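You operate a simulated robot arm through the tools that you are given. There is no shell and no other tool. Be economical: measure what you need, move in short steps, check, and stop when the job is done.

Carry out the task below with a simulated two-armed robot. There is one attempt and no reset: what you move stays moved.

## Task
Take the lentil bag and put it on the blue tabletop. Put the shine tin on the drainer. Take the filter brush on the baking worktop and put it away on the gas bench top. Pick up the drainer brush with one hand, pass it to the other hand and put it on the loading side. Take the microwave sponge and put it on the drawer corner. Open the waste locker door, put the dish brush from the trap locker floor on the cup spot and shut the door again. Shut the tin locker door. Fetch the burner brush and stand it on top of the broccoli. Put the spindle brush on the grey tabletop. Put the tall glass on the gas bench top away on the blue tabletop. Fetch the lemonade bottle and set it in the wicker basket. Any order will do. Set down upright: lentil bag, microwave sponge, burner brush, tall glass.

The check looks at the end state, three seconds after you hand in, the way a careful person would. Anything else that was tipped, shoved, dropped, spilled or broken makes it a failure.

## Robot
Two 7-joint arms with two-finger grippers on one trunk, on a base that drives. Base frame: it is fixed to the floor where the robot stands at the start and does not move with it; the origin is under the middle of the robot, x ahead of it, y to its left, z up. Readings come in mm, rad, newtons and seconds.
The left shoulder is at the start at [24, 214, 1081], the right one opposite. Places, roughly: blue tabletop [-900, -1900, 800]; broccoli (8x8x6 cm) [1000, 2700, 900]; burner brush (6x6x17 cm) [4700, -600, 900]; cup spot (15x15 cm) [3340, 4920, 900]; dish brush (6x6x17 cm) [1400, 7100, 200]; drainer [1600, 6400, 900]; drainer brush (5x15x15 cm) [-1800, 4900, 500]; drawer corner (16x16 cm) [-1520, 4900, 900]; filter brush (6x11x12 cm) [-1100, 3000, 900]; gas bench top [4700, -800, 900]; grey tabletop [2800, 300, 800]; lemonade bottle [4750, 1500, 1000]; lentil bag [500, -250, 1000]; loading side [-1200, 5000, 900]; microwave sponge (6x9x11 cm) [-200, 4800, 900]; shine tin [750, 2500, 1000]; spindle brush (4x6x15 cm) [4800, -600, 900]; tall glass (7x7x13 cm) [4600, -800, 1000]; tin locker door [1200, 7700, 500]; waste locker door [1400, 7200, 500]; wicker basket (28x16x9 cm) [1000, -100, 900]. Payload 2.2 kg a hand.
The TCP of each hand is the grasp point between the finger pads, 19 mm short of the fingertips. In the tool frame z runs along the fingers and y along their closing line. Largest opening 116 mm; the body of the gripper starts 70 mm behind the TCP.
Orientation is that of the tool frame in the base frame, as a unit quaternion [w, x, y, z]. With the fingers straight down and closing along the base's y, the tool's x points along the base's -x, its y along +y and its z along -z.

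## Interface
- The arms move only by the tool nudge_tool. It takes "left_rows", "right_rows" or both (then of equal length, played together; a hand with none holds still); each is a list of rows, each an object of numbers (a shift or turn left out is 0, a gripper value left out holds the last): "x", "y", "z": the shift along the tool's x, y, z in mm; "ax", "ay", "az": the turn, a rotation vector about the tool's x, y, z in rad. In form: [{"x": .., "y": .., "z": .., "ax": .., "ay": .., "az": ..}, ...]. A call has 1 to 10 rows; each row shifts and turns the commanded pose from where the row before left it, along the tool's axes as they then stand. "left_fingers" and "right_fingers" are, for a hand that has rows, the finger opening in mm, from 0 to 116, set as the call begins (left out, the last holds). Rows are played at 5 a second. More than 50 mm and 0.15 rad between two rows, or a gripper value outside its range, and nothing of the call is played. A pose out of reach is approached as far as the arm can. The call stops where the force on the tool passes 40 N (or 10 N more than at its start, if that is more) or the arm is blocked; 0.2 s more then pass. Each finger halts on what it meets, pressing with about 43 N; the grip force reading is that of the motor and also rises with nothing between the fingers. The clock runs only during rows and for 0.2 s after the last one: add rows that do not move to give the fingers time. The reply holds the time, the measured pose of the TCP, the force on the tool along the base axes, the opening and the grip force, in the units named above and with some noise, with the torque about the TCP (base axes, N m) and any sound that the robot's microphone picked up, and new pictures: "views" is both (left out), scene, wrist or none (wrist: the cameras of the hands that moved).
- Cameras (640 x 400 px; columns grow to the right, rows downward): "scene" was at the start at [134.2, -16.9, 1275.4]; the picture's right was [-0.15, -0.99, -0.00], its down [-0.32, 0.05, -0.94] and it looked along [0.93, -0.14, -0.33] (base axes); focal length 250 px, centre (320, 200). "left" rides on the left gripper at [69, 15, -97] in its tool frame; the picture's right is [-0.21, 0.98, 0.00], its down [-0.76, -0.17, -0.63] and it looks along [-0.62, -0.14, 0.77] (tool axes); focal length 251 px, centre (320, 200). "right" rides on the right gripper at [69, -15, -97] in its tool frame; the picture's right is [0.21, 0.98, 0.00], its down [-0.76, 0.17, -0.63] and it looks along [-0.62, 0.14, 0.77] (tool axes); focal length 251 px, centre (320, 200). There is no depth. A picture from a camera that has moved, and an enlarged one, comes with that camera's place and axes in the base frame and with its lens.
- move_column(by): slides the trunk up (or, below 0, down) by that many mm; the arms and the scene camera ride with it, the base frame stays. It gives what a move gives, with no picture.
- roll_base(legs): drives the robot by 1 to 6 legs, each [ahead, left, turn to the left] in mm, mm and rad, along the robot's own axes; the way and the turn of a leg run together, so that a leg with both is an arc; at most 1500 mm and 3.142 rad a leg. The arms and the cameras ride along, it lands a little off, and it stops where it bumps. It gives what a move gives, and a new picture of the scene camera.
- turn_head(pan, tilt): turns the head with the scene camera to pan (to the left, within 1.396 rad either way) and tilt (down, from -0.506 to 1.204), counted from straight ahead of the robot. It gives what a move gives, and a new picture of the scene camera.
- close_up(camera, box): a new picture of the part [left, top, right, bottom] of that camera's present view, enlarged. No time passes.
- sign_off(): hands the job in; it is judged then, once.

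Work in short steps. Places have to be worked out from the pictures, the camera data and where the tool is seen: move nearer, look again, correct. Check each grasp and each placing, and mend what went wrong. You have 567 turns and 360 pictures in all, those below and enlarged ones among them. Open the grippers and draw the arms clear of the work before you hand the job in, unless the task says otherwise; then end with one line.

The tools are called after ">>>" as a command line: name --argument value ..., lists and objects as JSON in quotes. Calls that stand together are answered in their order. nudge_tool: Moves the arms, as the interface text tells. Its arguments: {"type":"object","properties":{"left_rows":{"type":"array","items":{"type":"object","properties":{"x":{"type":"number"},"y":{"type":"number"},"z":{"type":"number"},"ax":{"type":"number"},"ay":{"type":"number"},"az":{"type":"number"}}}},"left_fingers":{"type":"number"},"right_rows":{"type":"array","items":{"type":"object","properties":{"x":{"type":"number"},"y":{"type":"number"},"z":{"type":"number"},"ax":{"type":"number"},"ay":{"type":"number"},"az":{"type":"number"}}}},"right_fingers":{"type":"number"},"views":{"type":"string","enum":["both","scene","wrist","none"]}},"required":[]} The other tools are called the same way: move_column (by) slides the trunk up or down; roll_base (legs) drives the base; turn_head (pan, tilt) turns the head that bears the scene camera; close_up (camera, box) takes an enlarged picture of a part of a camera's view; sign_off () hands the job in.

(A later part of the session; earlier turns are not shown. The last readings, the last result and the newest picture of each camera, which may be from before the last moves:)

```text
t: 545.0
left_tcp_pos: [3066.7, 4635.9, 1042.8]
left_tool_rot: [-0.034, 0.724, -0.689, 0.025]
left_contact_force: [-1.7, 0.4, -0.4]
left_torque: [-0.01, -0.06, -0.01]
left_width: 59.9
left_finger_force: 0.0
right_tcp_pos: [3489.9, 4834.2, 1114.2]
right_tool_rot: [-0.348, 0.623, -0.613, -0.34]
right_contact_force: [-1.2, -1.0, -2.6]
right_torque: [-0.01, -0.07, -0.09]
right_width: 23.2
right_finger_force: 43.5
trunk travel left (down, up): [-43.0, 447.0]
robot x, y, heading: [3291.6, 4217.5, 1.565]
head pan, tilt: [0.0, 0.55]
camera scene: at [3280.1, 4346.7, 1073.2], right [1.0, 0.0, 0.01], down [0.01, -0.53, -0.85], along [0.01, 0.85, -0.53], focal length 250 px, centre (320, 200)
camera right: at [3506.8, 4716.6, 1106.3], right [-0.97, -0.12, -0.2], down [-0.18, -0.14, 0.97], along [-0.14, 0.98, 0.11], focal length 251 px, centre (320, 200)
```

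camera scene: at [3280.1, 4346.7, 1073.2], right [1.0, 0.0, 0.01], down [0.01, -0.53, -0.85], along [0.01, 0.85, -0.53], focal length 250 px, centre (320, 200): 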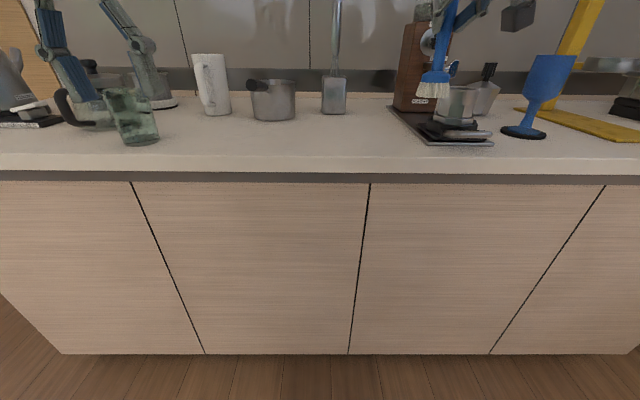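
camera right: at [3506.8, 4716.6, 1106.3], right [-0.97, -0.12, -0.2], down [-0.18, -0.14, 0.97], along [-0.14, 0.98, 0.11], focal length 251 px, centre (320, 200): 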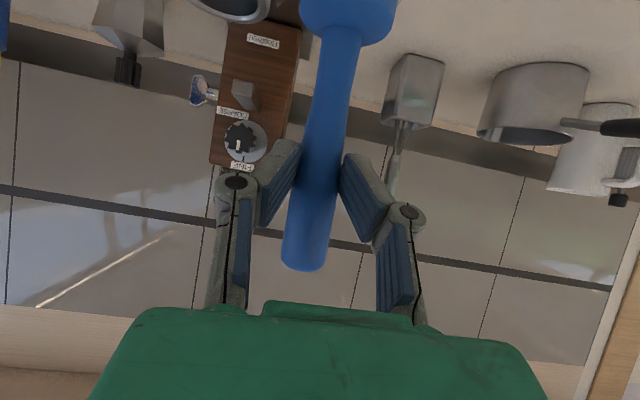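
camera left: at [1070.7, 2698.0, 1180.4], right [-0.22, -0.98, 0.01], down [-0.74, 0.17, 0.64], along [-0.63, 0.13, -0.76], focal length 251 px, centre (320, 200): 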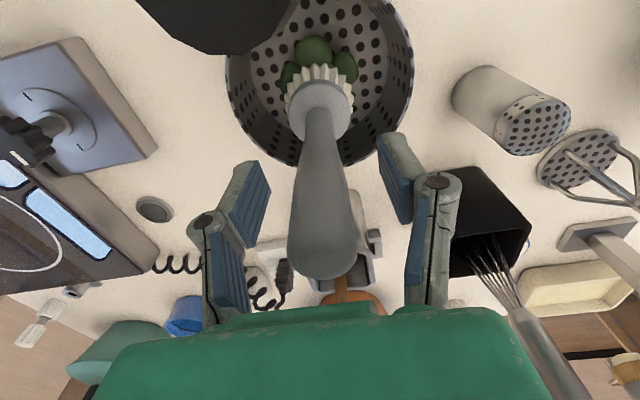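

I'll raise the left hand for safety, then strafe left 160 mm and let it settle.

>>> nudge_tool --left_rows '[{"z": -40}, {"z": -40}, {"x": 40}]' --views "none"

>>> roll_base --legs '[[0, 80, 0.0], [0, 80, 0]]'

>>> nudge_tool --right_rows '[{}, {}, {}, {}, {}, {}, {}, {}, {}, {}]' --views "none"

>>> nudge_tool --right_rows '[{}, {}, {}, {}, {}, {}, {}, {}, {}, {}]' --views "none"

>>> nudge_tool --right_rows '[{}, {}, {}, {}, {}, {}, {}, {}, {}, {}]' --views "none"

```text
t: 545.8
left_tcp_pos: [3064.4, 4591.2, 1123.4]
left_tool_rot: [-0.035, 0.722, -0.69, 0.024]
left_contact_force: [-1.2, -0.6, 0.4]
left_torque: [0.0, -0.11, -0.05]
left_width: 59.7
left_finger_force: 0.0
right_tcp_pos: [3490.9, 4832.7, 1116.0]
right_tool_rot: [-0.348, 0.623, -0.613, -0.34]
right_contact_force: [-1.6, -0.1, -1.7]
right_torque: [-0.04, -0.01, -0.1]
right_width: 23.0
right_finger_force: 43.3
trunk travel left (down, up): [-43.0, 447.0]
robot x, y, heading: [3293.7, 4218.5, 1.565]
head pan, tilt: [0.0, 0.55]
```

```text
t: 547.5
left_tcp_pos: [2961.6, 4593.9, 1131.1]
left_tool_rot: [-0.02, 0.721, -0.693, 0.01]
left_contact_force: [1.9, -0.5, 0.6]
left_torque: [0.03, 0.15, -0.03]
left_width: 59.9
left_finger_force: 0.0
right_tcp_pos: [3386.9, 4837.0, 1098.6]
right_tool_rot: [0.332, -0.616, 0.624, 0.348]
right_contact_force: [2.7, -0.8, -1.9]
right_torque: [-0.03, 0.08, 0.16]
right_width: 23.1
right_finger_force: 42.8
trunk travel left (down, up): [-43.0, 447.0]
robot x, y, heading: [3142.2, 4221.5, 1.561]
head pan, tilt: [0.0, 0.55]
camera scene: at [3140.4, 4353.2, 1072.7], right [1.0, 0.0, 0.0], down [0.0, -0.53, -0.85], along [0.0, 0.85, -0.53], focal length 250 px, centre (320, 200)
```

scene: 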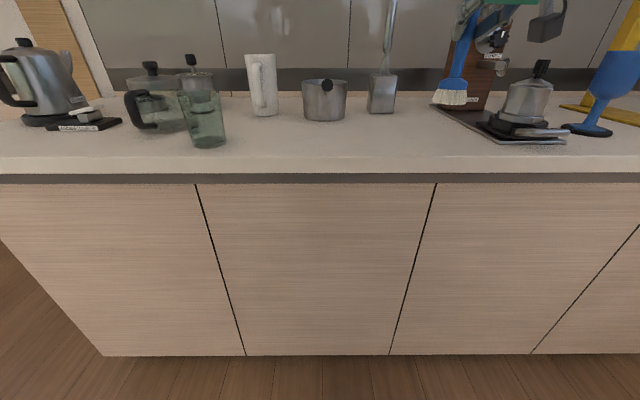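

```text
t: 549.9
left_tcp_pos: [2935.0, 4590.1, 1131.9]
left_tool_rot: [-0.027, 0.722, -0.691, 0.014]
left_contact_force: [0.6, -0.6, 0.2]
left_torque: [-0.05, 0.01, 0.03]
left_width: 60.0
left_finger_force: 0.1
right_tcp_pos: [3359.4, 4836.1, 1097.0]
right_tool_rot: [-0.333, 0.622, -0.621, -0.341]
right_contact_force: [-0.2, 0.7, -1.6]
right_torque: [-0.04, 0.02, 0.01]
right_width: 23.1
right_finger_force: 43.0
trunk travel left (down, up): [-43.0, 447.0]
robot x, y, heading: [3128.5, 4217.8, 1.569]
head pan, tilt: [0.0, 0.55]
stopped in row 10 (right hand): the arm was blocked; the commanded pose is now the measured one
```

```text
t: 552.3
left_tcp_pos: [2932.8, 4586.9, 1134.8]
left_tool_rot: [-0.027, 0.723, -0.69, 0.012]
left_contact_force: [0.0, 0.5, 0.4]
left_torque: [0.01, 0.04, 0.01]
left_width: 59.8
left_finger_force: 0.0
right_tcp_pos: [3355.8, 4834.9, 1093.7]
right_tool_rot: [-0.332, 0.623, -0.621, -0.342]
right_contact_force: [1.2, -0.3, -1.5]
right_torque: [-0.03, 0.01, 0.01]
right_width: 23.1
right_finger_force: 42.9
trunk travel left (down, up): [-43.0, 447.0]
robot x, y, heading: [3124.9, 4224.1, 1.567]
head pan, tilt: [0.0, 0.55]
stopped in row 10 (right hand): the arm was blocked; the commanded pose is now the measured one
```

```text
t: 554.7
left_tcp_pos: [2931.6, 4585.5, 1136.8]
left_tool_rot: [-0.027, 0.724, -0.69, 0.01]
left_contact_force: [0.0, 1.1, 0.1]
left_torque: [0.02, 0.05, 0.02]
left_width: 60.2
left_finger_force: 0.1
right_tcp_pos: [3353.5, 4833.3, 1090.0]
right_tool_rot: [-0.329, 0.624, -0.621, -0.342]
right_contact_force: [-0.1, 0.1, -1.3]
right_torque: [-0.01, 0.02, 0.07]
right_width: 23.0
right_finger_force: 43.5
trunk travel left (down, up): [-43.0, 447.0]
robot x, y, heading: [3115.3, 4224.6, 1.564]
head pan, tilt: [0.0, 0.55]
stopped in row 10 (right hand): the arm was blocked; the commanded pose is now the measured one
```

It's calm enough. I'll straighten the brush, extend over the spot centre, and lower partway.

>>> nudge_tool --right_rows '[{"z": 33, "x": -22, "y": 6, "ay": -0.033}, {"z": 33, "x": -22, "y": 6, "ay": -0.033}, {"x": 21, "z": 13}, {"x": 18, "z": 11}, {}, {}]' --views "both"

```text
t: 556.1
left_tcp_pos: [2906.0, 4586.1, 1133.2]
left_tool_rot: [-0.033, 0.725, -0.688, 0.018]
left_contact_force: [-0.8, 0.0, -0.5]
left_torque: [-0.04, -0.09, -0.01]
left_width: 60.0
left_finger_force: 0.2
right_tcp_pos: [3315.3, 4916.0, 1055.6]
right_tool_rot: [-0.356, 0.616, -0.604, -0.359]
right_contact_force: [-2.1, 0.1, -1.5]
right_torque: [-0.02, -0.07, -0.14]
right_width: 22.9
right_finger_force: 43.2
trunk travel left (down, up): [-43.0, 447.0]
robot x, y, heading: [3111.7, 4222.7, 1.565]
head pan, tilt: [0.0, 0.55]
camera scene: at [3096.3, 4352.8, 1073.1], right [1.0, 0.0, 0.01], down [0.01, -0.53, -0.85], along [0.01, 0.85, -0.53], focal length 250 px, centre (320, 200)
camera right: at [3333.2, 4799.9, 1041.8], right [-0.97, -0.12, -0.19], down [-0.17, -0.19, 0.97], along [-0.15, 0.98, 0.16], focal length 251 px, centre (320, 200)
```

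scene: 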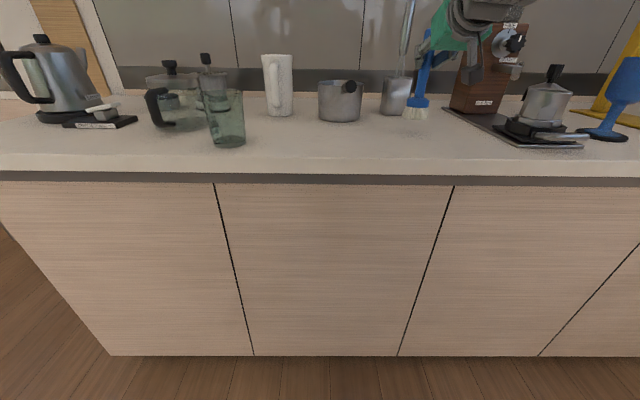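
right: 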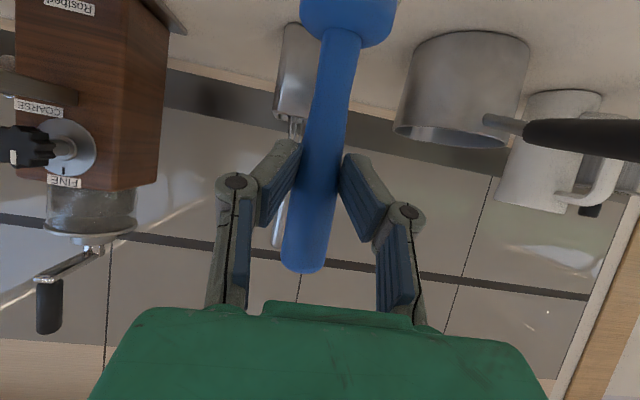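

The brush is over the spot, 25 mm left of centre. Correct it and lower to contact.

>>> nudge_tool --right_rows '[{"y": -20, "x": 10, "z": 6}, {"x": 7, "z": 4}, {"x": 5, "z": 3}, {"x": 4, "z": 2.3}, {"x": 4, "z": 2.3}, {"x": 4, "z": 2.3}, {"x": 4, "z": 2.3}, {"x": 4, "z": 2.3}]' --views "none"

```text
t: 557.9
left_tcp_pos: [2927.4, 4582.3, 1137.8]
left_tool_rot: [-0.03, 0.723, -0.69, 0.011]
left_contact_force: [-0.3, 0.0, 0.8]
left_torque: [0.01, 0.04, -0.01]
left_width: 60.3
left_finger_force: 0.0
right_tcp_pos: [3353.5, 4914.2, 1011.4]
right_tool_rot: [-0.355, 0.61, -0.605, -0.369]
right_contact_force: [-6.5, -0.8, 30.9]
right_torque: [0.79, 0.06, 0.11]
right_width: 22.8
right_finger_force: 42.3
trunk travel left (down, up): [-43.0, 447.0]
robot x, y, heading: [3112.9, 4224.0, 1.567]
head pan, tilt: [0.0, 0.55]
```

Contact at (3353,4914), within the spot. Ease up a little and release, backing the hand straight away.

>>> nudge_tool --right_rows '[{"x": -2.5, "z": -1.5}, {}]' --views "none"

>>> nudge_tool --right_rows '[{}, {}, {}]' --right_fingers 70 --views "wrist"

```text
t: 558.5
left_tcp_pos: [2919.1, 4585.1, 1135.8]
left_tool_rot: [-0.029, 0.724, -0.689, 0.013]
left_contact_force: [0.6, 0.5, 0.3]
left_torque: [-0.02, 0.02, 0.01]
left_width: 59.8
left_finger_force: 0.1
right_tcp_pos: [3349.7, 4915.5, 1008.8]
right_tool_rot: [-0.354, 0.613, -0.607, -0.362]
right_contact_force: [-2.1, 0.7, 17.2]
right_torque: [0.62, 0.0, -0.06]
right_width: 23.0
right_finger_force: 43.1
trunk travel left (down, up): [-43.0, 447.0]
robot x, y, heading: [3113.3, 4222.6, 1.568]
head pan, tilt: [0.0, 0.55]
```

```text
t: 559.3
left_tcp_pos: [2921.1, 4586.6, 1134.3]
left_tool_rot: [-0.03, 0.724, -0.689, 0.013]
left_contact_force: [-1.1, -0.5, -0.1]
left_torque: [-0.02, -0.01, 0.01]
left_width: 60.1
left_finger_force: 0.0
right_tcp_pos: [3348.5, 4915.9, 1006.9]
right_tool_rot: [-0.353, 0.613, -0.607, -0.362]
right_contact_force: [0.7, 0.0, 0.1]
right_torque: [-0.01, 0.0, -0.02]
right_width: 70.2
right_finger_force: 0.0
trunk travel left (down, up): [-43.0, 447.0]
robot x, y, heading: [3114.3, 4222.7, 1.567]
head pan, tilt: [0.0, 0.55]
camera right: at [3366.5, 4799.7, 993.5], right [-0.98, -0.12, -0.18], down [-0.16, -0.18, 0.97], along [-0.15, 0.98, 0.16], focal length 251 px, centre (320, 200)
```

right: 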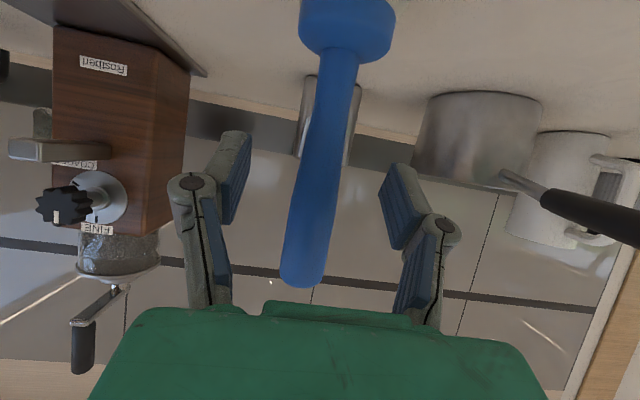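

It stands on its own. Open wider and reverse straight back.

>>> nudge_tool --right_rows '[{}, {}]' --right_fingers 105 --views "none"

>>> roll_base --legs '[[-300, 0, 0]]'

```text
t: 559.9
left_tcp_pos: [2923.4, 4585.6, 1134.5]
left_tool_rot: [-0.029, 0.724, -0.689, 0.012]
left_contact_force: [0.6, 0.1, -0.2]
left_torque: [-0.01, 0.0, 0.03]
left_width: 60.1
left_finger_force: 0.1
right_tcp_pos: [3351.9, 4916.0, 1007.6]
right_tool_rot: [-0.353, 0.612, -0.607, -0.363]
right_contact_force: [-0.5, -1.7, 0.0]
right_torque: [-0.01, 0.05, 0.01]
right_width: 104.9
right_finger_force: 0.0
trunk travel left (down, up): [-43.0, 447.0]
robot x, y, heading: [3118.4, 4224.7, 1.566]
head pan, tilt: [0.0, 0.55]
```

```text
t: 562.0
left_tcp_pos: [2922.4, 4283.5, 1136.9]
left_tool_rot: [-0.029, 0.723, -0.691, 0.012]
left_contact_force: [0.0, -0.5, -0.7]
left_torque: [0.02, -0.01, 0.01]
left_width: 60.3
left_finger_force: 0.0
right_tcp_pos: [3354.0, 4610.2, 1007.6]
right_tool_rot: [-0.355, 0.611, -0.608, -0.363]
right_contact_force: [0.0, -0.1, -0.3]
right_torque: [0.0, 0.01, 0.02]
right_width: 104.9
right_finger_force: 0.1
trunk travel left (down, up): [-43.0, 447.0]
robot x, y, heading: [3111.1, 3918.5, 1.564]
head pan, tilt: [0.0, 0.55]
camera scene: at [3113.1, 4049.4, 1073.4], right [1.0, -0.01, 0.0], down [-0.01, -0.52, -0.85], along [0.01, 0.85, -0.52], focal length 250 px, centre (320, 200)
```

scene: 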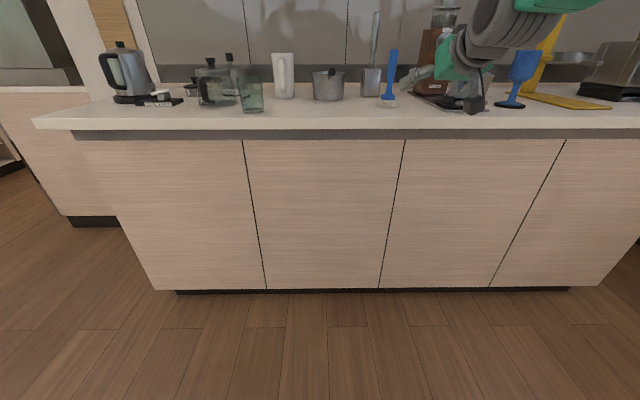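

The dish brush stands on the cup spot. I'll fold the right hand back to tool-down and drive west toward the sponge.

>>> nudge_tool --right_rows '[{"ay": 0.15, "z": -15}, {"ay": 0.15, "z": -15}, {"ay": 0.15, "z": -15}, {"ay": 0.15, "z": -15}, {"ay": 0.15, "z": -15}, {"ay": 0.15, "z": -15}, {"ay": 0.13}, {"x": 40}, {"x": 40}, {"x": 40}]' --views "none"

>>> move_column --by 60

>>> roll_base --legs '[[100, 0, 0], [0, 0, 1.577], [1500, 0, 0], [1500, 0, 0], [150, 0, 0]]'

```text
t: 564.1
left_tcp_pos: [2923.5, 4279.8, 1137.3]
left_tool_rot: [-0.03, 0.723, -0.69, 0.011]
left_contact_force: [-0.3, -0.9, 0.4]
left_torque: [0.06, -0.02, -0.03]
left_width: 60.1
left_finger_force: 0.1
right_tcp_pos: [3353.4, 4415.6, 1062.9]
right_tool_rot: [-0.01, 0.71, -0.704, -0.015]
right_contact_force: [-0.6, -0.9, 0.1]
right_torque: [0.03, -0.01, 0.0]
right_width: 105.1
right_finger_force: 0.2
right hand out of reach, approached as far as the arm can: row 7
trunk travel left (down, up): [-43.0, 447.0]
robot x, y, heading: [3111.8, 3920.5, 1.557]
head pan, tilt: [0.0, 0.55]
```

```text
t: 565.1
left_tcp_pos: [2921.9, 4281.6, 1194.7]
left_tool_rot: [-0.029, 0.722, -0.691, 0.012]
left_contact_force: [-0.3, -0.2, 0.3]
left_torque: [0.01, -0.03, 0.01]
left_width: 60.1
left_finger_force: 0.1
right_tcp_pos: [3352.7, 4418.5, 1121.4]
right_tool_rot: [-0.01, 0.71, -0.704, -0.015]
right_contact_force: [-0.6, -0.3, 0.5]
right_torque: [0.0, 0.05, -0.03]
right_width: 105.2
right_finger_force: 0.0
trunk travel left (down, up): [-103.0, 387.0]
robot x, y, heading: [3112.1, 3923.2, 1.563]
head pan, tilt: [0.0, 0.55]
```

```text
t: 585.2
left_tcp_pos: [-403.3, 3882.6, 1196.4]
left_tool_rot: [-0.029, 0.999, 0.009, -0.011]
left_contact_force: [-0.5, -0.1, -0.1]
left_torque: [0.02, -0.04, -0.01]
left_width: 60.0
left_finger_force: 0.0
right_tcp_pos: [-527.5, 4316.9, 1120.0]
right_tool_rot: [0.004, 1.0, -0.01, -0.018]
right_contact_force: [0.0, 0.2, -0.2]
right_torque: [-0.02, -0.03, 0.0]
right_width: 105.2
right_finger_force: 0.1
trunk travel left (down, up): [-103.0, 387.0]
robot x, y, heading: [-37.6, 4061.1, 3.106]
head pan, tilt: [0.0, 0.55]
camera scene: at [-167.7, 4066.4, 1133.3], right [0.04, 1.0, 0.0], down [0.53, -0.02, -0.85], along [-0.85, 0.03, -0.53], focal length 250 px, centre (320, 200)
```

scene: 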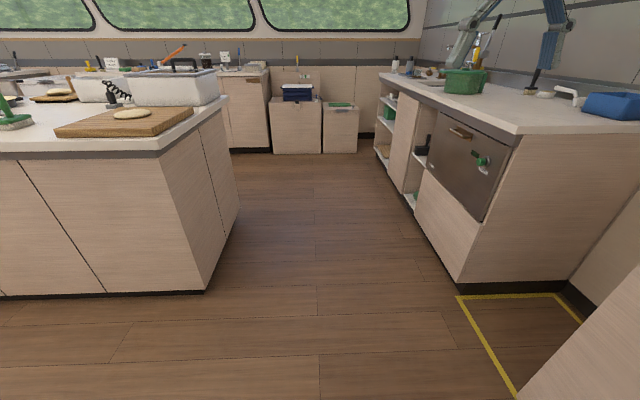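

I see the sink bench to the right and a green brush on the baking worktop to the left. First the sponge: turn to face the counter at (-200,4800).

>>> roll_base --legs '[[0, 0, -1.536]]'

```text
t: 589.3
left_tcp_pos: [-231.8, 4419.7, 1198.0]
left_tool_rot: [-0.03, 0.729, -0.684, 0.011]
left_contact_force: [0.1, 0.8, -0.5]
left_torque: [0.02, -0.01, -0.02]
left_width: 59.8
left_finger_force: 0.1
right_tcp_pos: [195.7, 4564.9, 1122.3]
right_tool_rot: [-0.01, 0.716, -0.698, -0.014]
right_contact_force: [0.2, 0.3, 1.8]
right_torque: [-0.03, -0.01, -0.03]
right_width: 105.0
right_finger_force: 0.1
trunk travel left (down, up): [-103.0, 387.0]
robot x, y, heading: [-35.2, 4060.6, 1.577]
head pan, tilt: [0.0, 0.55]
camera scene: at [-37.0, 4193.2, 1133.4], right [1.0, 0.01, 0.0], down [0.0, -0.53, -0.85], along [-0.01, 0.85, -0.53], focal length 250 px, centre (320, 200)
```

scene: 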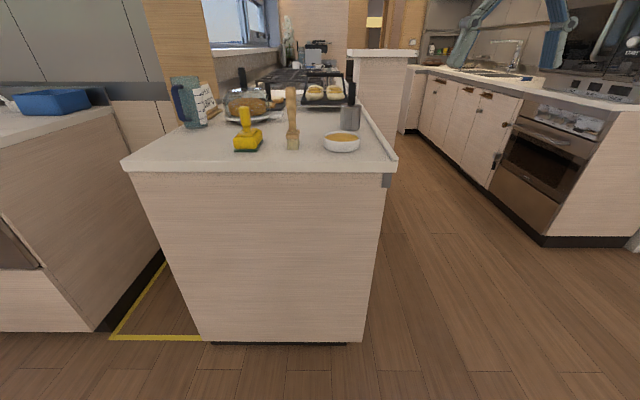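

The yellow block with a handle and green pad, at about (-240,4839), is the microwave sponge. I'll drive up so the left hand is above it.

>>> roll_base --legs '[[280, 0, -0.006]]'

>>> nudge_tool --left_rows '[{"x": -45}, {"x": -45}, {"x": -30}, {}, {}]' --left_fingers 80 --views "both"

```text
t: 591.3
left_tcp_pos: [-228.6, 4707.6, 1198.3]
left_tool_rot: [-0.03, 0.725, -0.688, 0.011]
left_contact_force: [0.6, 0.3, -0.4]
left_torque: [-0.01, 0.0, -0.03]
left_width: 60.2
left_finger_force: 0.0
right_tcp_pos: [200.8, 4846.1, 1123.9]
right_tool_rot: [-0.011, 0.713, -0.701, -0.016]
right_contact_force: [0.4, -0.1, -1.4]
right_torque: [0.02, -0.01, 0.0]
right_width: 105.0
right_finger_force: 0.1
trunk travel left (down, up): [-103.0, 387.0]
robot x, y, heading: [-33.6, 4348.3, 1.566]
head pan, tilt: [0.0, 0.55]
camera scene: at [-36.8, 4480.1, 1133.3], right [1.0, 0.0, 0.0], down [0.0, -0.53, -0.85], along [0.0, 0.85, -0.53], focal length 250 px, centre (320, 200)
```

scene: 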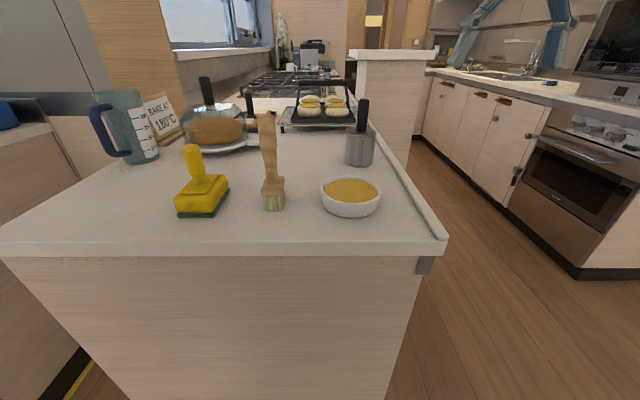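

```text
t: 592.5
left_tcp_pos: [-233.4, 4821.7, 1199.2]
left_tool_rot: [-0.032, 0.725, -0.688, 0.009]
left_contact_force: [0.5, 0.1, 0.0]
left_torque: [-0.04, 0.01, 0.01]
left_width: 80.0
left_finger_force: 0.0
right_tcp_pos: [199.7, 4844.1, 1124.8]
right_tool_rot: [-0.01, 0.713, -0.701, -0.016]
right_contact_force: [-0.3, 0.3, -0.2]
right_torque: [-0.01, 0.02, 0.04]
right_width: 105.1
right_finger_force: 0.1
trunk travel left (down, up): [-103.0, 387.0]
robot x, y, heading: [-38.3, 4347.4, 1.565]
head pan, tilt: [0.0, 0.55]
camera scene: at [-36.5, 4480.3, 1133.2], right [1.0, 0.0, 0.0], down [0.0, -0.53, -0.85], along [0.0, 0.85, -0.53], focal length 250 px, centre (320, 200)
camera left: at [-250.4, 4747.1, 1291.8], right [-0.98, 0.17, -0.05], down [0.09, 0.74, 0.66], along [0.15, 0.65, -0.75], focal length 251 px, centre (320, 200)
```

scene: 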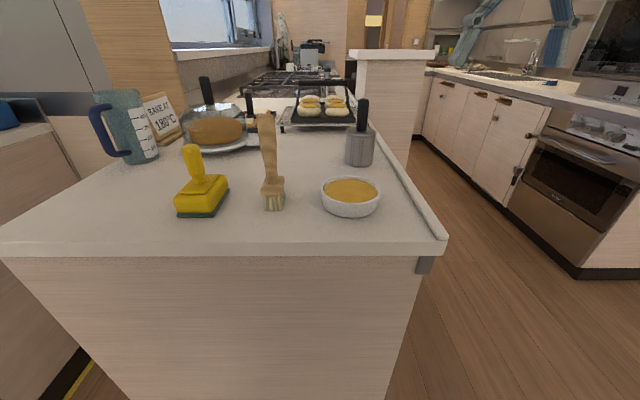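
left: 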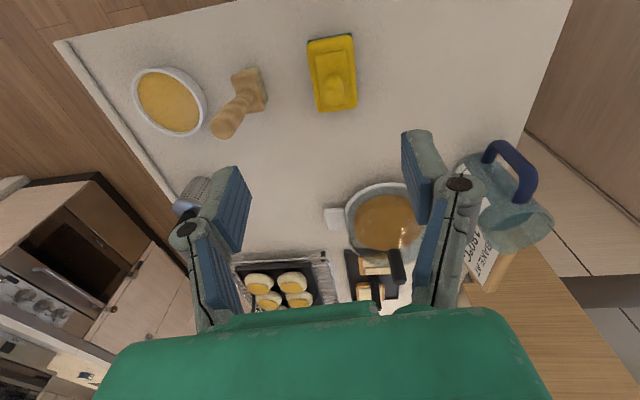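

Sponge handle at about (-236,4839), top z 1000. Adjust and lower.

>>> nudge_tool --left_rows '[{"x": -17, "y": 3, "z": 30}, {"z": 40}, {}]' --views "none"

>>> move_column --by -90

>>> nudge_tool --left_rows '[{}, {}, {}, {}]' --views "wrist"

```text
t: 593.3
left_tcp_pos: [-233.6, 4843.7, 1133.6]
left_tool_rot: [-0.033, 0.725, -0.688, 0.01]
left_contact_force: [-0.1, 0.6, -0.1]
left_torque: [-0.01, 0.02, 0.0]
left_width: 80.0
left_finger_force: 0.1
right_tcp_pos: [201.1, 4844.7, 1123.6]
right_tool_rot: [-0.01, 0.712, -0.702, -0.017]
right_contact_force: [0.3, -0.1, -0.2]
right_torque: [-0.01, -0.02, 0.05]
right_width: 105.2
right_finger_force: 0.0
trunk travel left (down, up): [-103.0, 387.0]
robot x, y, heading: [-35.8, 4350.2, 1.569]
head pan, tilt: [0.0, 0.55]
```

```text
t: 594.5
left_tcp_pos: [-234.9, 4843.5, 1042.4]
left_tool_rot: [-0.032, 0.725, -0.688, 0.009]
left_contact_force: [0.3, 0.2, 0.6]
left_torque: [0.05, 0.0, -0.01]
left_width: 80.0
left_finger_force: 0.2
right_tcp_pos: [201.5, 4843.3, 1034.6]
right_tool_rot: [-0.01, 0.713, -0.701, -0.016]
right_contact_force: [0.6, -0.2, 0.0]
right_torque: [-0.04, -0.01, -0.02]
right_width: 104.9
right_finger_force: 0.0
trunk travel left (down, up): [-13.0, 477.0]
robot x, y, heading: [-35.5, 4347.0, 1.571]
head pan, tilt: [0.0, 0.55]
```

```text
t: 595.5
left_tcp_pos: [-234.6, 4842.2, 1044.2]
left_tool_rot: [-0.032, 0.725, -0.688, 0.008]
left_contact_force: [0.7, 1.2, -0.1]
left_torque: [0.0, -0.01, -0.02]
left_width: 80.2
left_finger_force: 0.2
right_tcp_pos: [201.7, 4842.6, 1033.2]
right_tool_rot: [-0.011, 0.713, -0.701, -0.017]
right_contact_force: [0.3, 0.8, 0.2]
right_torque: [0.0, 0.02, 0.02]
right_width: 104.9
right_finger_force: 0.1
trunk travel left (down, up): [-13.0, 477.0]
robot x, y, heading: [-34.8, 4349.9, 1.567]
head pan, tilt: [0.0, 0.55]
camera left: at [-250.7, 4768.6, 1135.4], right [-0.98, 0.17, -0.05], down [0.09, 0.74, 0.66], along [0.15, 0.65, -0.75], focal length 251 px, centre (320, 200)
```

left: 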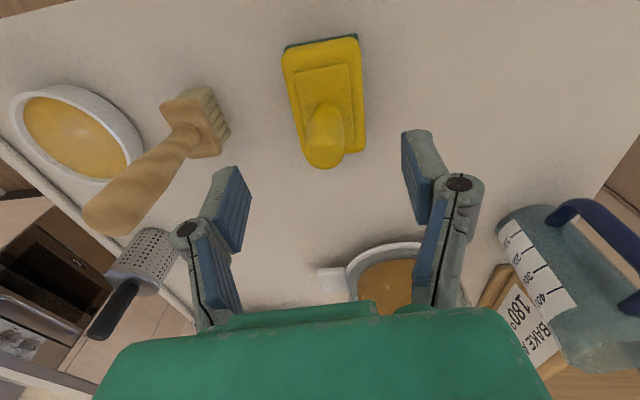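

Handle is centred between the fingers. Lower 66 mm and grip.

>>> nudge_tool --left_rows '[{"z": 35}, {"z": 31}, {}]' --views "wrist"

>>> nudge_tool --left_rows '[{}, {}, {}, {}]' --left_fingers 0 --views "none"

>>> nudge_tool --left_rows '[{"z": -30}, {"z": -40}]' --views "wrist"

```text
t: 596.3
left_tcp_pos: [-228.0, 4843.6, 978.9]
left_tool_rot: [-0.031, 0.725, -0.688, 0.009]
left_contact_force: [-0.3, -0.5, -0.5]
left_torque: [-0.01, -0.01, 0.04]
left_width: 79.8
left_finger_force: 0.1
right_tcp_pos: [200.4, 4843.2, 1034.5]
right_tool_rot: [-0.011, 0.712, -0.702, -0.016]
right_contact_force: [0.6, 0.7, -1.3]
right_torque: [0.02, -0.01, 0.02]
right_width: 105.1
right_finger_force: 0.0
trunk travel left (down, up): [-13.0, 477.0]
robot x, y, heading: [-35.3, 4347.0, 1.569]
head pan, tilt: [0.0, 0.55]
camera left: at [-244.4, 4769.7, 1071.5], right [-0.98, 0.17, -0.05], down [0.09, 0.74, 0.66], along [0.15, 0.65, -0.75], focal length 251 px, centre (320, 200)
```

left: 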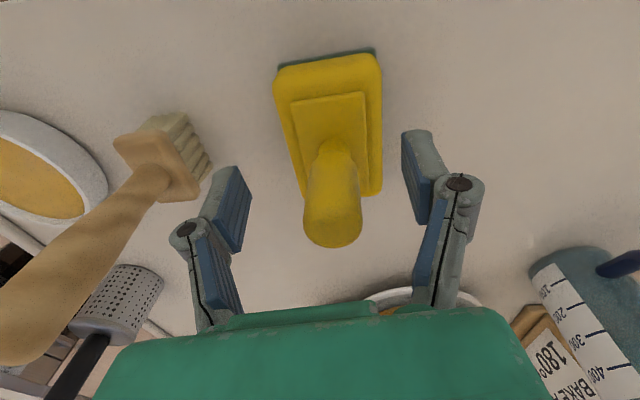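

```text
t: 597.3
left_tcp_pos: [-228.3, 4845.1, 978.9]
left_tool_rot: [-0.032, 0.725, -0.688, 0.01]
left_contact_force: [0.1, -0.2, -0.3]
left_torque: [0.01, 0.01, 0.01]
left_width: 23.6
left_finger_force: 42.7
right_tcp_pos: [201.2, 4845.0, 1034.3]
right_tool_rot: [-0.01, 0.712, -0.701, -0.017]
right_contact_force: [0.0, -1.2, 0.5]
right_torque: [-0.02, 0.0, 0.03]
right_width: 105.1
right_finger_force: 0.1
trunk travel left (down, up): [-13.0, 477.0]
robot x, y, heading: [-34.5, 4350.5, 1.566]
head pan, tilt: [0.0, 0.55]
```

```text
t: 597.9
left_tcp_pos: [-232.1, 4844.9, 1049.5]
left_tool_rot: [-0.031, 0.725, -0.688, 0.011]
left_contact_force: [-0.9, -0.1, -0.4]
left_torque: [-0.01, 0.01, 0.0]
left_width: 23.5
left_finger_force: 42.7
right_tcp_pos: [201.8, 4844.9, 1034.0]
right_tool_rot: [-0.01, 0.712, -0.702, -0.017]
right_contact_force: [-0.8, 0.3, 0.8]
right_torque: [0.0, 0.02, -0.02]
right_width: 104.9
right_finger_force: 0.0
trunk travel left (down, up): [-13.0, 477.0]
robot x, y, heading: [-35.7, 4348.1, 1.564]
head pan, tilt: [0.0, 0.55]
camera left: at [-248.8, 4770.7, 1141.1], right [-0.98, 0.17, -0.05], down [0.09, 0.74, 0.66], along [0.15, 0.65, -0.75], focal length 251 px, centre (320, 200)
```

left: 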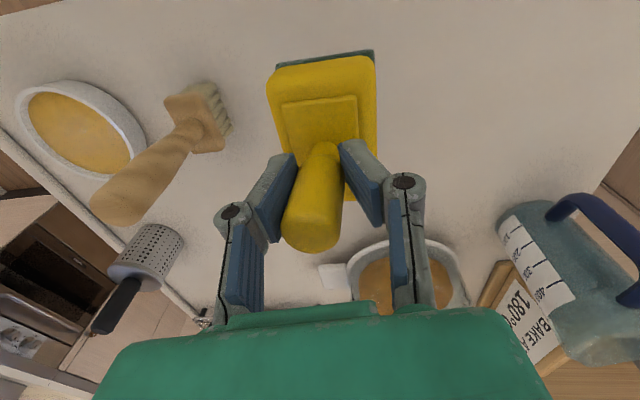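

The sponge is held. Raise, back off, and drive west to face the drawer corner.

>>> move_column --by 100

>>> roll_base --legs '[[-330, 0, 0], [0, 0, 1.57], [1290, 0, 0], [0, 0, -1.57]]'

```text
t: 599.3
left_tcp_pos: [-232.8, 4844.4, 1147.9]
left_tool_rot: [-0.031, 0.725, -0.688, 0.01]
left_contact_force: [0.4, -0.1, -1.1]
left_torque: [0.0, 0.03, 0.01]
left_width: 23.4
left_finger_force: 43.4
right_tcp_pos: [201.1, 4845.3, 1134.5]
right_tool_rot: [-0.01, 0.712, -0.702, -0.017]
right_contact_force: [-1.0, 0.3, -0.6]
right_torque: [0.01, -0.01, 0.0]
right_width: 105.1
right_finger_force: 0.0
trunk travel left (down, up): [-113.0, 377.0]
robot x, y, heading: [-34.5, 4347.9, 1.567]
head pan, tilt: [0.0, 0.55]
```

```text
t: 615.2
left_tcp_pos: [-1513.4, 4483.5, 1149.3]
left_tool_rot: [-0.032, 0.73, -0.682, 0.009]
left_contact_force: [0.0, -0.3, 0.0]
left_torque: [0.01, 0.01, -0.01]
left_width: 23.1
left_finger_force: 43.1
right_tcp_pos: [-1079.7, 4489.5, 1133.8]
right_tool_rot: [-0.011, 0.718, -0.696, -0.017]
right_contact_force: [0.1, 0.1, -0.2]
right_torque: [-0.02, -0.01, 0.0]
right_width: 105.3
right_finger_force: 0.0
trunk travel left (down, up): [-113.0, 377.0]
robot x, y, heading: [-1306.2, 3990.8, 1.586]
head pan, tilt: [0.0, 0.55]
camera scene: at [-1310.6, 4121.7, 1143.3], right [1.0, 0.01, 0.0], down [0.01, -0.53, -0.85], along [-0.01, 0.85, -0.53], focal length 250 px, centre (320, 200)
```

scene: 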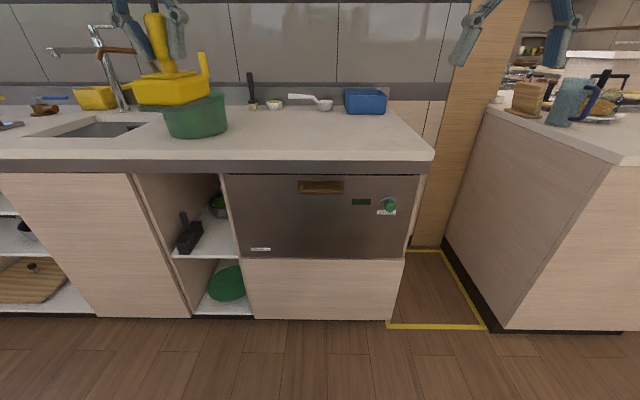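

The black brush on the middle shelf is the drainer brush. The drawer corner (-1520,4900) is the free patch right of the green pot. Drive up to it with the sponge.

>>> roll_base --legs '[[375, 0, -0.012]]'

>>> nudge_tool --left_rows '[{"x": -35}, {}, {}, {}]' --views "both"

```text
t: 617.5
left_tcp_pos: [-1517.1, 4849.1, 1148.9]
left_tool_rot: [-0.033, 0.73, -0.683, 0.008]
left_contact_force: [0.8, 0.4, -1.5]
left_torque: [0.05, 0.01, 0.01]
left_width: 22.9
left_finger_force: 43.0
right_tcp_pos: [-1084.4, 4853.6, 1135.0]
right_tool_rot: [-0.012, 0.717, -0.696, -0.017]
right_contact_force: [-0.8, -0.4, -0.8]
right_torque: [-0.01, -0.03, 0.01]
right_width: 104.7
right_finger_force: 0.0
trunk travel left (down, up): [-113.0, 377.0]
robot x, y, heading: [-1312.7, 4357.0, 1.58]
head pan, tilt: [0.0, 0.55]
camera scene: at [-1315.2, 4488.9, 1143.2], right [1.0, 0.01, 0.0], down [0.01, -0.53, -0.85], along [-0.01, 0.85, -0.53], focal length 250 px, centre (320, 200)
```

scene: 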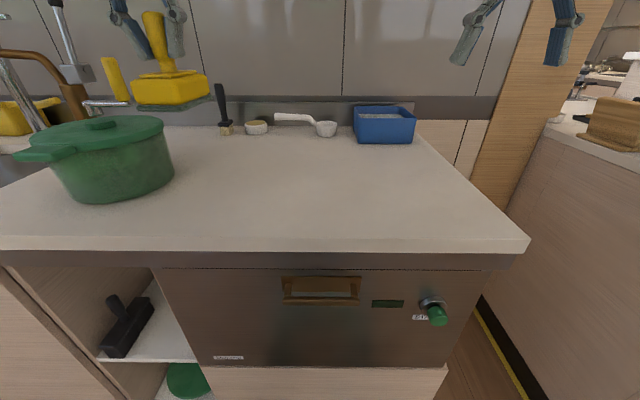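

```text
t: 618.5
left_tcp_pos: [-1518.1, 4877.8, 1153.7]
left_tool_rot: [-0.033, 0.729, -0.683, 0.008]
left_contact_force: [0.0, 0.0, 0.0]
left_torque: [-0.03, 0.01, -0.03]
left_width: 23.2
left_finger_force: 43.0
right_tcp_pos: [-1082.4, 4851.0, 1136.1]
right_tool_rot: [-0.012, 0.717, -0.696, -0.019]
right_contact_force: [-0.2, 0.5, -0.9]
right_torque: [-0.03, -0.03, 0.01]
right_width: 105.0
right_finger_force: 0.0
trunk travel left (down, up): [-113.0, 377.0]
robot x, y, heading: [-1315.1, 4359.7, 1.585]
head pan, tilt: [0.0, 0.55]
camera scene: at [-1315.1, 4489.0, 1143.2], right [1.0, 0.01, 0.0], down [0.01, -0.53, -0.85], along [-0.01, 0.85, -0.53], focal length 250 px, centre (320, 200)
camera left: at [-1534.6, 4803.8, 1246.0], right [-0.99, 0.15, -0.05], down [0.08, 0.74, 0.67], along [0.14, 0.65, -0.74], focal length 251 px, centre (320, 200)
```

scene: 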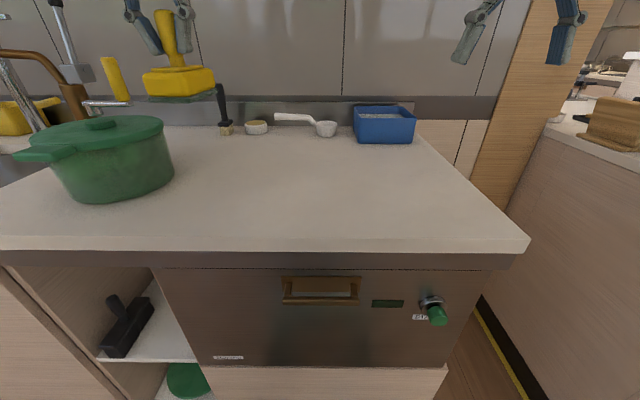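
left: 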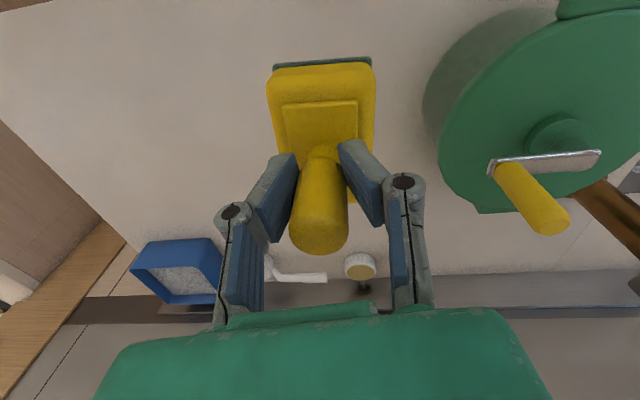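

Lower the sponge: trunk down, then small steps to contact; keep slightly right of the pot.

>>> nudge_tool --left_rows '[{"x": -15, "y": -6}, {}]' --views "none"

>>> move_column --by -108

>>> nudge_tool --left_rows '[{"z": 25}, {"z": 20}, {"z": 8}, {"z": 5}, {"z": 4}, {"z": 4}, {"z": 4}, {"z": 4}]' --views "scene"

```text
t: 619.1
left_tcp_pos: [-1514.1, 4892.8, 1154.8]
left_tool_rot: [-0.034, 0.729, -0.683, 0.008]
left_contact_force: [-0.1, -0.5, 0.0]
left_torque: [0.0, -0.02, -0.03]
left_width: 23.1
left_finger_force: 43.1
right_tcp_pos: [-1082.3, 4850.5, 1138.5]
right_tool_rot: [-0.013, 0.718, -0.696, -0.019]
right_contact_force: [0.1, -0.5, 0.9]
right_torque: [0.04, 0.01, -0.02]
right_width: 104.9
right_finger_force: 0.1
trunk travel left (down, up): [-113.0, 377.0]
robot x, y, heading: [-1312.1, 4358.4, 1.579]
head pan, tilt: [0.0, 0.55]
```

```text
t: 620.5
left_tcp_pos: [-1514.8, 4893.4, 1047.7]
left_tool_rot: [-0.034, 0.729, -0.683, 0.008]
left_contact_force: [-1.0, 0.0, -0.7]
left_torque: [-0.02, 0.01, 0.0]
left_width: 22.9
left_finger_force: 43.2
right_tcp_pos: [-1082.6, 4850.5, 1029.1]
right_tool_rot: [-0.012, 0.717, -0.696, -0.019]
right_contact_force: [0.1, -0.5, -0.2]
right_torque: [0.0, -0.02, 0.02]
right_width: 104.8
right_finger_force: 0.0
trunk travel left (down, up): [-5.0, 485.0]
robot x, y, heading: [-1312.3, 4358.0, 1.579]
head pan, tilt: [0.0, 0.55]
```

```text
t: 622.3
left_tcp_pos: [-1509.6, 4897.5, 976.8]
left_tool_rot: [-0.037, 0.729, -0.683, 0.005]
left_contact_force: [-1.6, 2.9, 24.8]
left_torque: [-0.89, 0.14, 0.07]
left_width: 23.1
left_finger_force: 42.7
right_tcp_pos: [-1082.5, 4849.4, 1029.4]
right_tool_rot: [-0.013, 0.717, -0.696, -0.019]
right_contact_force: [0.3, 0.7, 0.0]
right_torque: [0.03, -0.03, -0.01]
right_width: 105.0
right_finger_force: 0.1
trunk travel left (down, up): [-5.0, 485.0]
robot x, y, heading: [-1314.0, 4355.6, 1.583]
head pan, tilt: [0.0, 0.55]
camera scene: at [-1314.0, 4486.1, 1036.0], right [1.0, 0.01, 0.0], down [0.01, -0.52, -0.85], along [-0.01, 0.85, -0.52], focal length 250 px, centre (320, 200)
```

scene: 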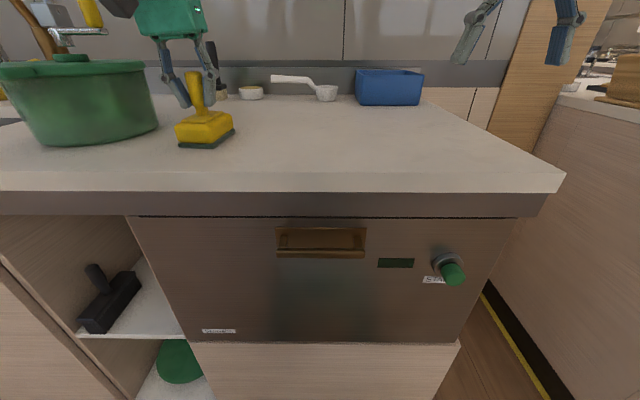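

The sponge rests on the corner. Release and rise.

>>> nudge_tool --left_rows '[{"z": -2}, {}]' --views "none"

>>> nudge_tool --left_rows '[{}, {}, {}, {"z": -30}, {"z": -40}, {"z": -40}]' --left_fingers 55 --views "scene"

```text
t: 622.9
left_tcp_pos: [-1508.7, 4898.2, 976.5]
left_tool_rot: [-0.035, 0.729, -0.683, 0.007]
left_contact_force: [-0.2, 5.5, 26.9]
left_torque: [-0.54, -0.04, 0.05]
left_width: 23.1
left_finger_force: 43.0
right_tcp_pos: [-1082.1, 4851.5, 1029.1]
right_tool_rot: [-0.011, 0.718, -0.696, -0.018]
right_contact_force: [0.0, -1.0, 0.0]
right_torque: [0.0, -0.03, 0.03]
right_width: 104.6
right_finger_force: 0.1
trunk travel left (down, up): [-5.0, 485.0]
robot x, y, heading: [-1312.3, 4358.4, 1.579]
head pan, tilt: [0.0, 0.55]
```

```text
t: 624.3
left_tcp_pos: [-1513.3, 4892.8, 1087.6]
left_tool_rot: [-0.033, 0.729, -0.683, 0.008]
left_contact_force: [-0.7, -0.2, 0.0]
left_torque: [-0.01, -0.03, -0.01]
left_width: 55.2
left_finger_force: 0.1
right_tcp_pos: [-1082.9, 4849.3, 1028.8]
right_tool_rot: [-0.012, 0.717, -0.697, -0.019]
right_contact_force: [0.5, -0.5, 0.4]
right_torque: [0.01, -0.01, 0.0]
right_width: 105.1
right_finger_force: 0.2
trunk travel left (down, up): [-5.0, 485.0]
robot x, y, heading: [-1310.9, 4353.8, 1.583]
head pan, tilt: [0.0, 0.55]
camera scene: at [-1314.7, 4488.2, 1035.3], right [1.0, 0.01, 0.0], down [0.01, -0.53, -0.85], along [-0.01, 0.85, -0.53], focal length 250 px, centre (320, 200)
```

scene: 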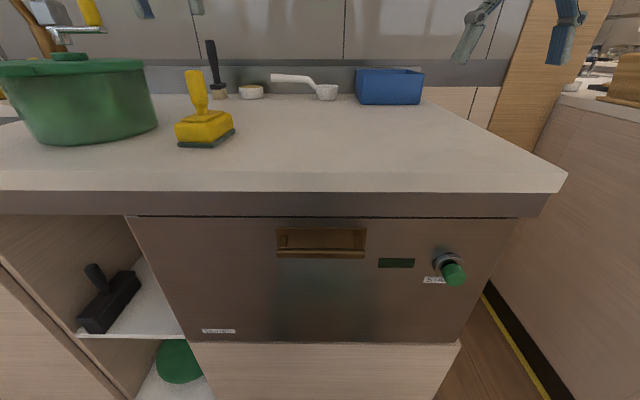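

Sponge done. Now I'll look closer at the drainer brush on the middle shelf.

>>> close_up --camera "scene" --box '[40, 220, 220, 350]'

```text
3.08 times, centred on (130, 285) of scene
camera zoom: at [-1314.7, 4488.2, 1035.3], right [1.0, 0.01, 0.0], down [0.01, -0.53, -0.85], along [-0.01, 0.85, -0.53], focal length 768 px, centre (905, -62)
```

zoom: 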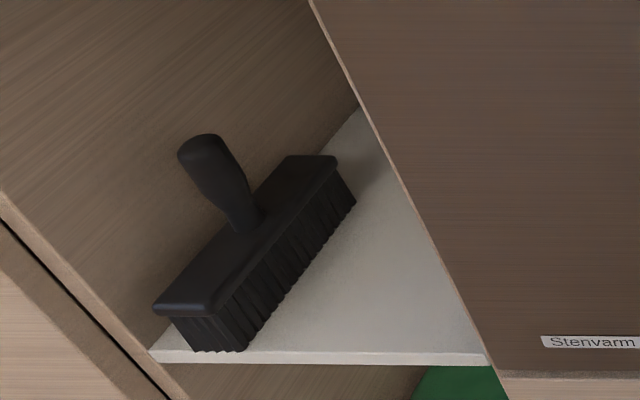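

Its handle is vertical at about (-1817,4868), z 540-625, with the block pointing inward. I'll back off, set the left hand to point forward 30° down, and lower it in free space.

>>> roll_base --legs '[[-330, 0, 0]]'

>>> nudge_tool --left_rows '[{"ax": -0.0036, "ay": -0.145, "az": 0.011}, {"ax": -0.0036, "ay": -0.145, "az": 0.011}, {"ax": -0.0036, "ay": -0.145, "az": 0.011}, {"ax": -0.0036, "ay": -0.145, "az": 0.011}, {"ax": -0.0036, "ay": -0.145, "az": 0.011}, {"ax": -0.0036, "ay": -0.145, "az": 0.011}, {"ax": -0.0036, "ay": -0.145, "az": 0.011}]' --left_fingers 60 --views "none"

>>> nudge_tool --left_rows '[{"x": 39, "z": 22.5}, {"x": 39, "z": 22.5}, {"x": 39, "z": 22.5}, {"x": 39, "z": 22.5}, {"x": 39, "z": 22.5}, {"x": 39, "z": 22.5}, {"x": 39, "z": 22.5}, {"x": 39, "z": 22.5}, {"x": 39, "z": 22.5}, {"x": 39, "z": 22.5}]' --views "none"

```text
t: 626.5
left_tcp_pos: [-1508.2, 4561.8, 1088.4]
left_tool_rot: [-0.033, 0.728, -0.685, 0.008]
left_contact_force: [-0.2, -0.9, 0.9]
left_torque: [-0.04, -0.02, 0.02]
left_width: 54.9
left_finger_force: 0.0
right_tcp_pos: [-1076.8, 4519.1, 1029.4]
right_tool_rot: [-0.013, 0.716, -0.697, -0.019]
right_contact_force: [-0.1, -0.7, 0.0]
right_torque: [0.03, 0.03, 0.03]
right_width: 104.9
right_finger_force: 0.1
trunk travel left (down, up): [-5.0, 485.0]
robot x, y, heading: [-1312.2, 4025.1, 1.579]
head pan, tilt: [0.0, 0.55]
camera scene: at [-1311.0, 4157.2, 1035.4], right [1.0, 0.01, 0.0], down [0.0, -0.53, -0.85], along [-0.01, 0.85, -0.53], focal length 250 px, centre (320, 200)
```

scene: 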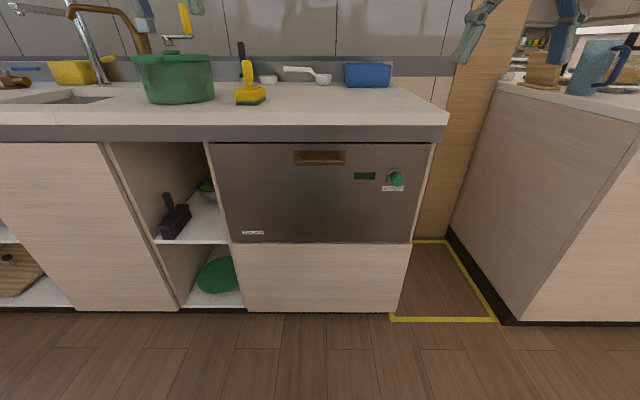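

```text
t: 628.1
left_tcp_pos: [-1509.2, 4559.8, 1090.4]
left_tool_rot: [-0.356, 0.613, -0.609, -0.356]
left_contact_force: [-0.8, 0.7, -0.2]
left_torque: [0.01, -0.01, -0.01]
left_width: 59.7
left_finger_force: 0.1
right_tcp_pos: [-1076.9, 4516.6, 1030.0]
right_tool_rot: [-0.015, 0.715, -0.698, -0.021]
right_contact_force: [0.7, 0.0, 0.9]
right_torque: [0.01, 0.0, 0.01]
right_width: 105.2
right_finger_force: 0.1
trunk travel left (down, up): [-5.0, 485.0]
robot x, y, heading: [-1308.6, 4027.8, 1.573]
head pan, tilt: [0.0, 0.55]
```

```text
t: 630.3
left_tcp_pos: [-1510.1, 4563.7, 635.4]
left_tool_rot: [-0.355, 0.614, -0.608, -0.356]
left_contact_force: [0.0, -0.3, 0.1]
left_torque: [-0.02, -0.03, 0.02]
left_width: 60.0
left_finger_force: 0.0
right_tcp_pos: [-1078.4, 4515.3, 1030.4]
right_tool_rot: [-0.014, 0.715, -0.699, -0.019]
right_contact_force: [0.0, -0.4, -0.5]
right_torque: [0.0, -0.01, -0.02]
right_width: 104.9
right_finger_force: 0.0
trunk travel left (down, up): [-5.0, 485.0]
robot x, y, heading: [-1311.4, 4029.2, 1.577]
head pan, tilt: [0.0, 0.55]
```

Handle top triangulates to about (-1835,4884,604). I'll lower the left hand to z 572 and drive to a pre-approach pose, yawed left.

>>> nudge_tool --left_rows '[{"x": 27, "z": 15.6}, {"x": 27, "z": 15.6}]' --views "none"

>>> roll_base --legs '[[0, 0, 0.343], [200, 160, 0]]'

>>> close_up --camera "left" --box '[0, 0, 640, 400]'

```text
t: 630.9
left_tcp_pos: [-1506.0, 4565.0, 576.5]
left_tool_rot: [-0.35, 0.615, -0.607, -0.361]
left_contact_force: [0.2, 0.2, 0.2]
left_torque: [-0.03, -0.04, -0.02]
left_width: 60.4
left_finger_force: 0.1
right_tcp_pos: [-1070.7, 4517.2, 1028.3]
right_tool_rot: [-0.011, 0.716, -0.698, -0.022]
right_contact_force: [0.2, 0.1, -1.2]
right_torque: [-0.04, 0.05, -0.06]
right_width: 105.1
right_finger_force: 0.1
trunk travel left (down, up): [-5.0, 485.0]
robot x, y, heading: [-1309.1, 4031.0, 1.579]
head pan, tilt: [0.0, 0.55]
```

```text
t: 633.8
left_tcp_pos: [-1889.0, 4603.6, 577.3]
left_tool_rot: [-0.282, 0.709, -0.495, -0.415]
left_contact_force: [0.2, 0.1, -0.2]
left_torque: [-0.02, 0.02, 0.03]
left_width: 59.9
left_finger_force: 0.0
right_tcp_pos: [-1464.0, 4704.7, 1026.0]
right_tool_rot: [-0.005, 0.824, -0.565, -0.023]
right_contact_force: [0.8, 0.5, 0.0]
right_torque: [-0.04, 0.03, 0.01]
right_width: 104.9
right_finger_force: 0.1
trunk travel left (down, up): [-5.0, 485.0]
robot x, y, heading: [-1524.8, 4167.7, 1.921]
head pan, tilt: [0.0, 0.55]
camera scene: at [-1563.9, 4289.3, 1035.1], right [0.94, 0.34, -0.01], down [0.17, -0.5, -0.85], along [-0.3, 0.8, -0.53], focal length 250 px, centre (320, 200)
```

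scene: 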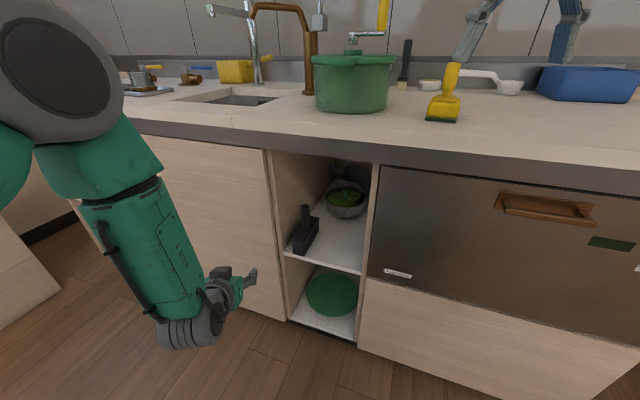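

```text
1.00 times, centred on (320, 200) of left (not enlarged: the box is as wide or as high as the picture)
camera zoom: at [-1861.8, 4486.2, 564.6], right [-0.95, -0.24, 0.2], down [0.23, -0.1, 0.97], along [-0.21, 0.96, 0.15], focal length 251 px, centre (320, 200)
```

zoom: 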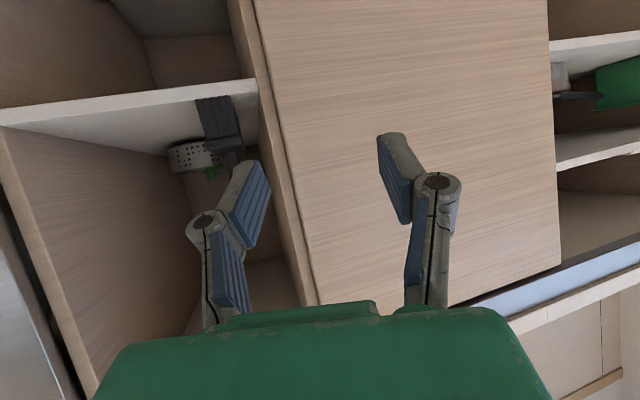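

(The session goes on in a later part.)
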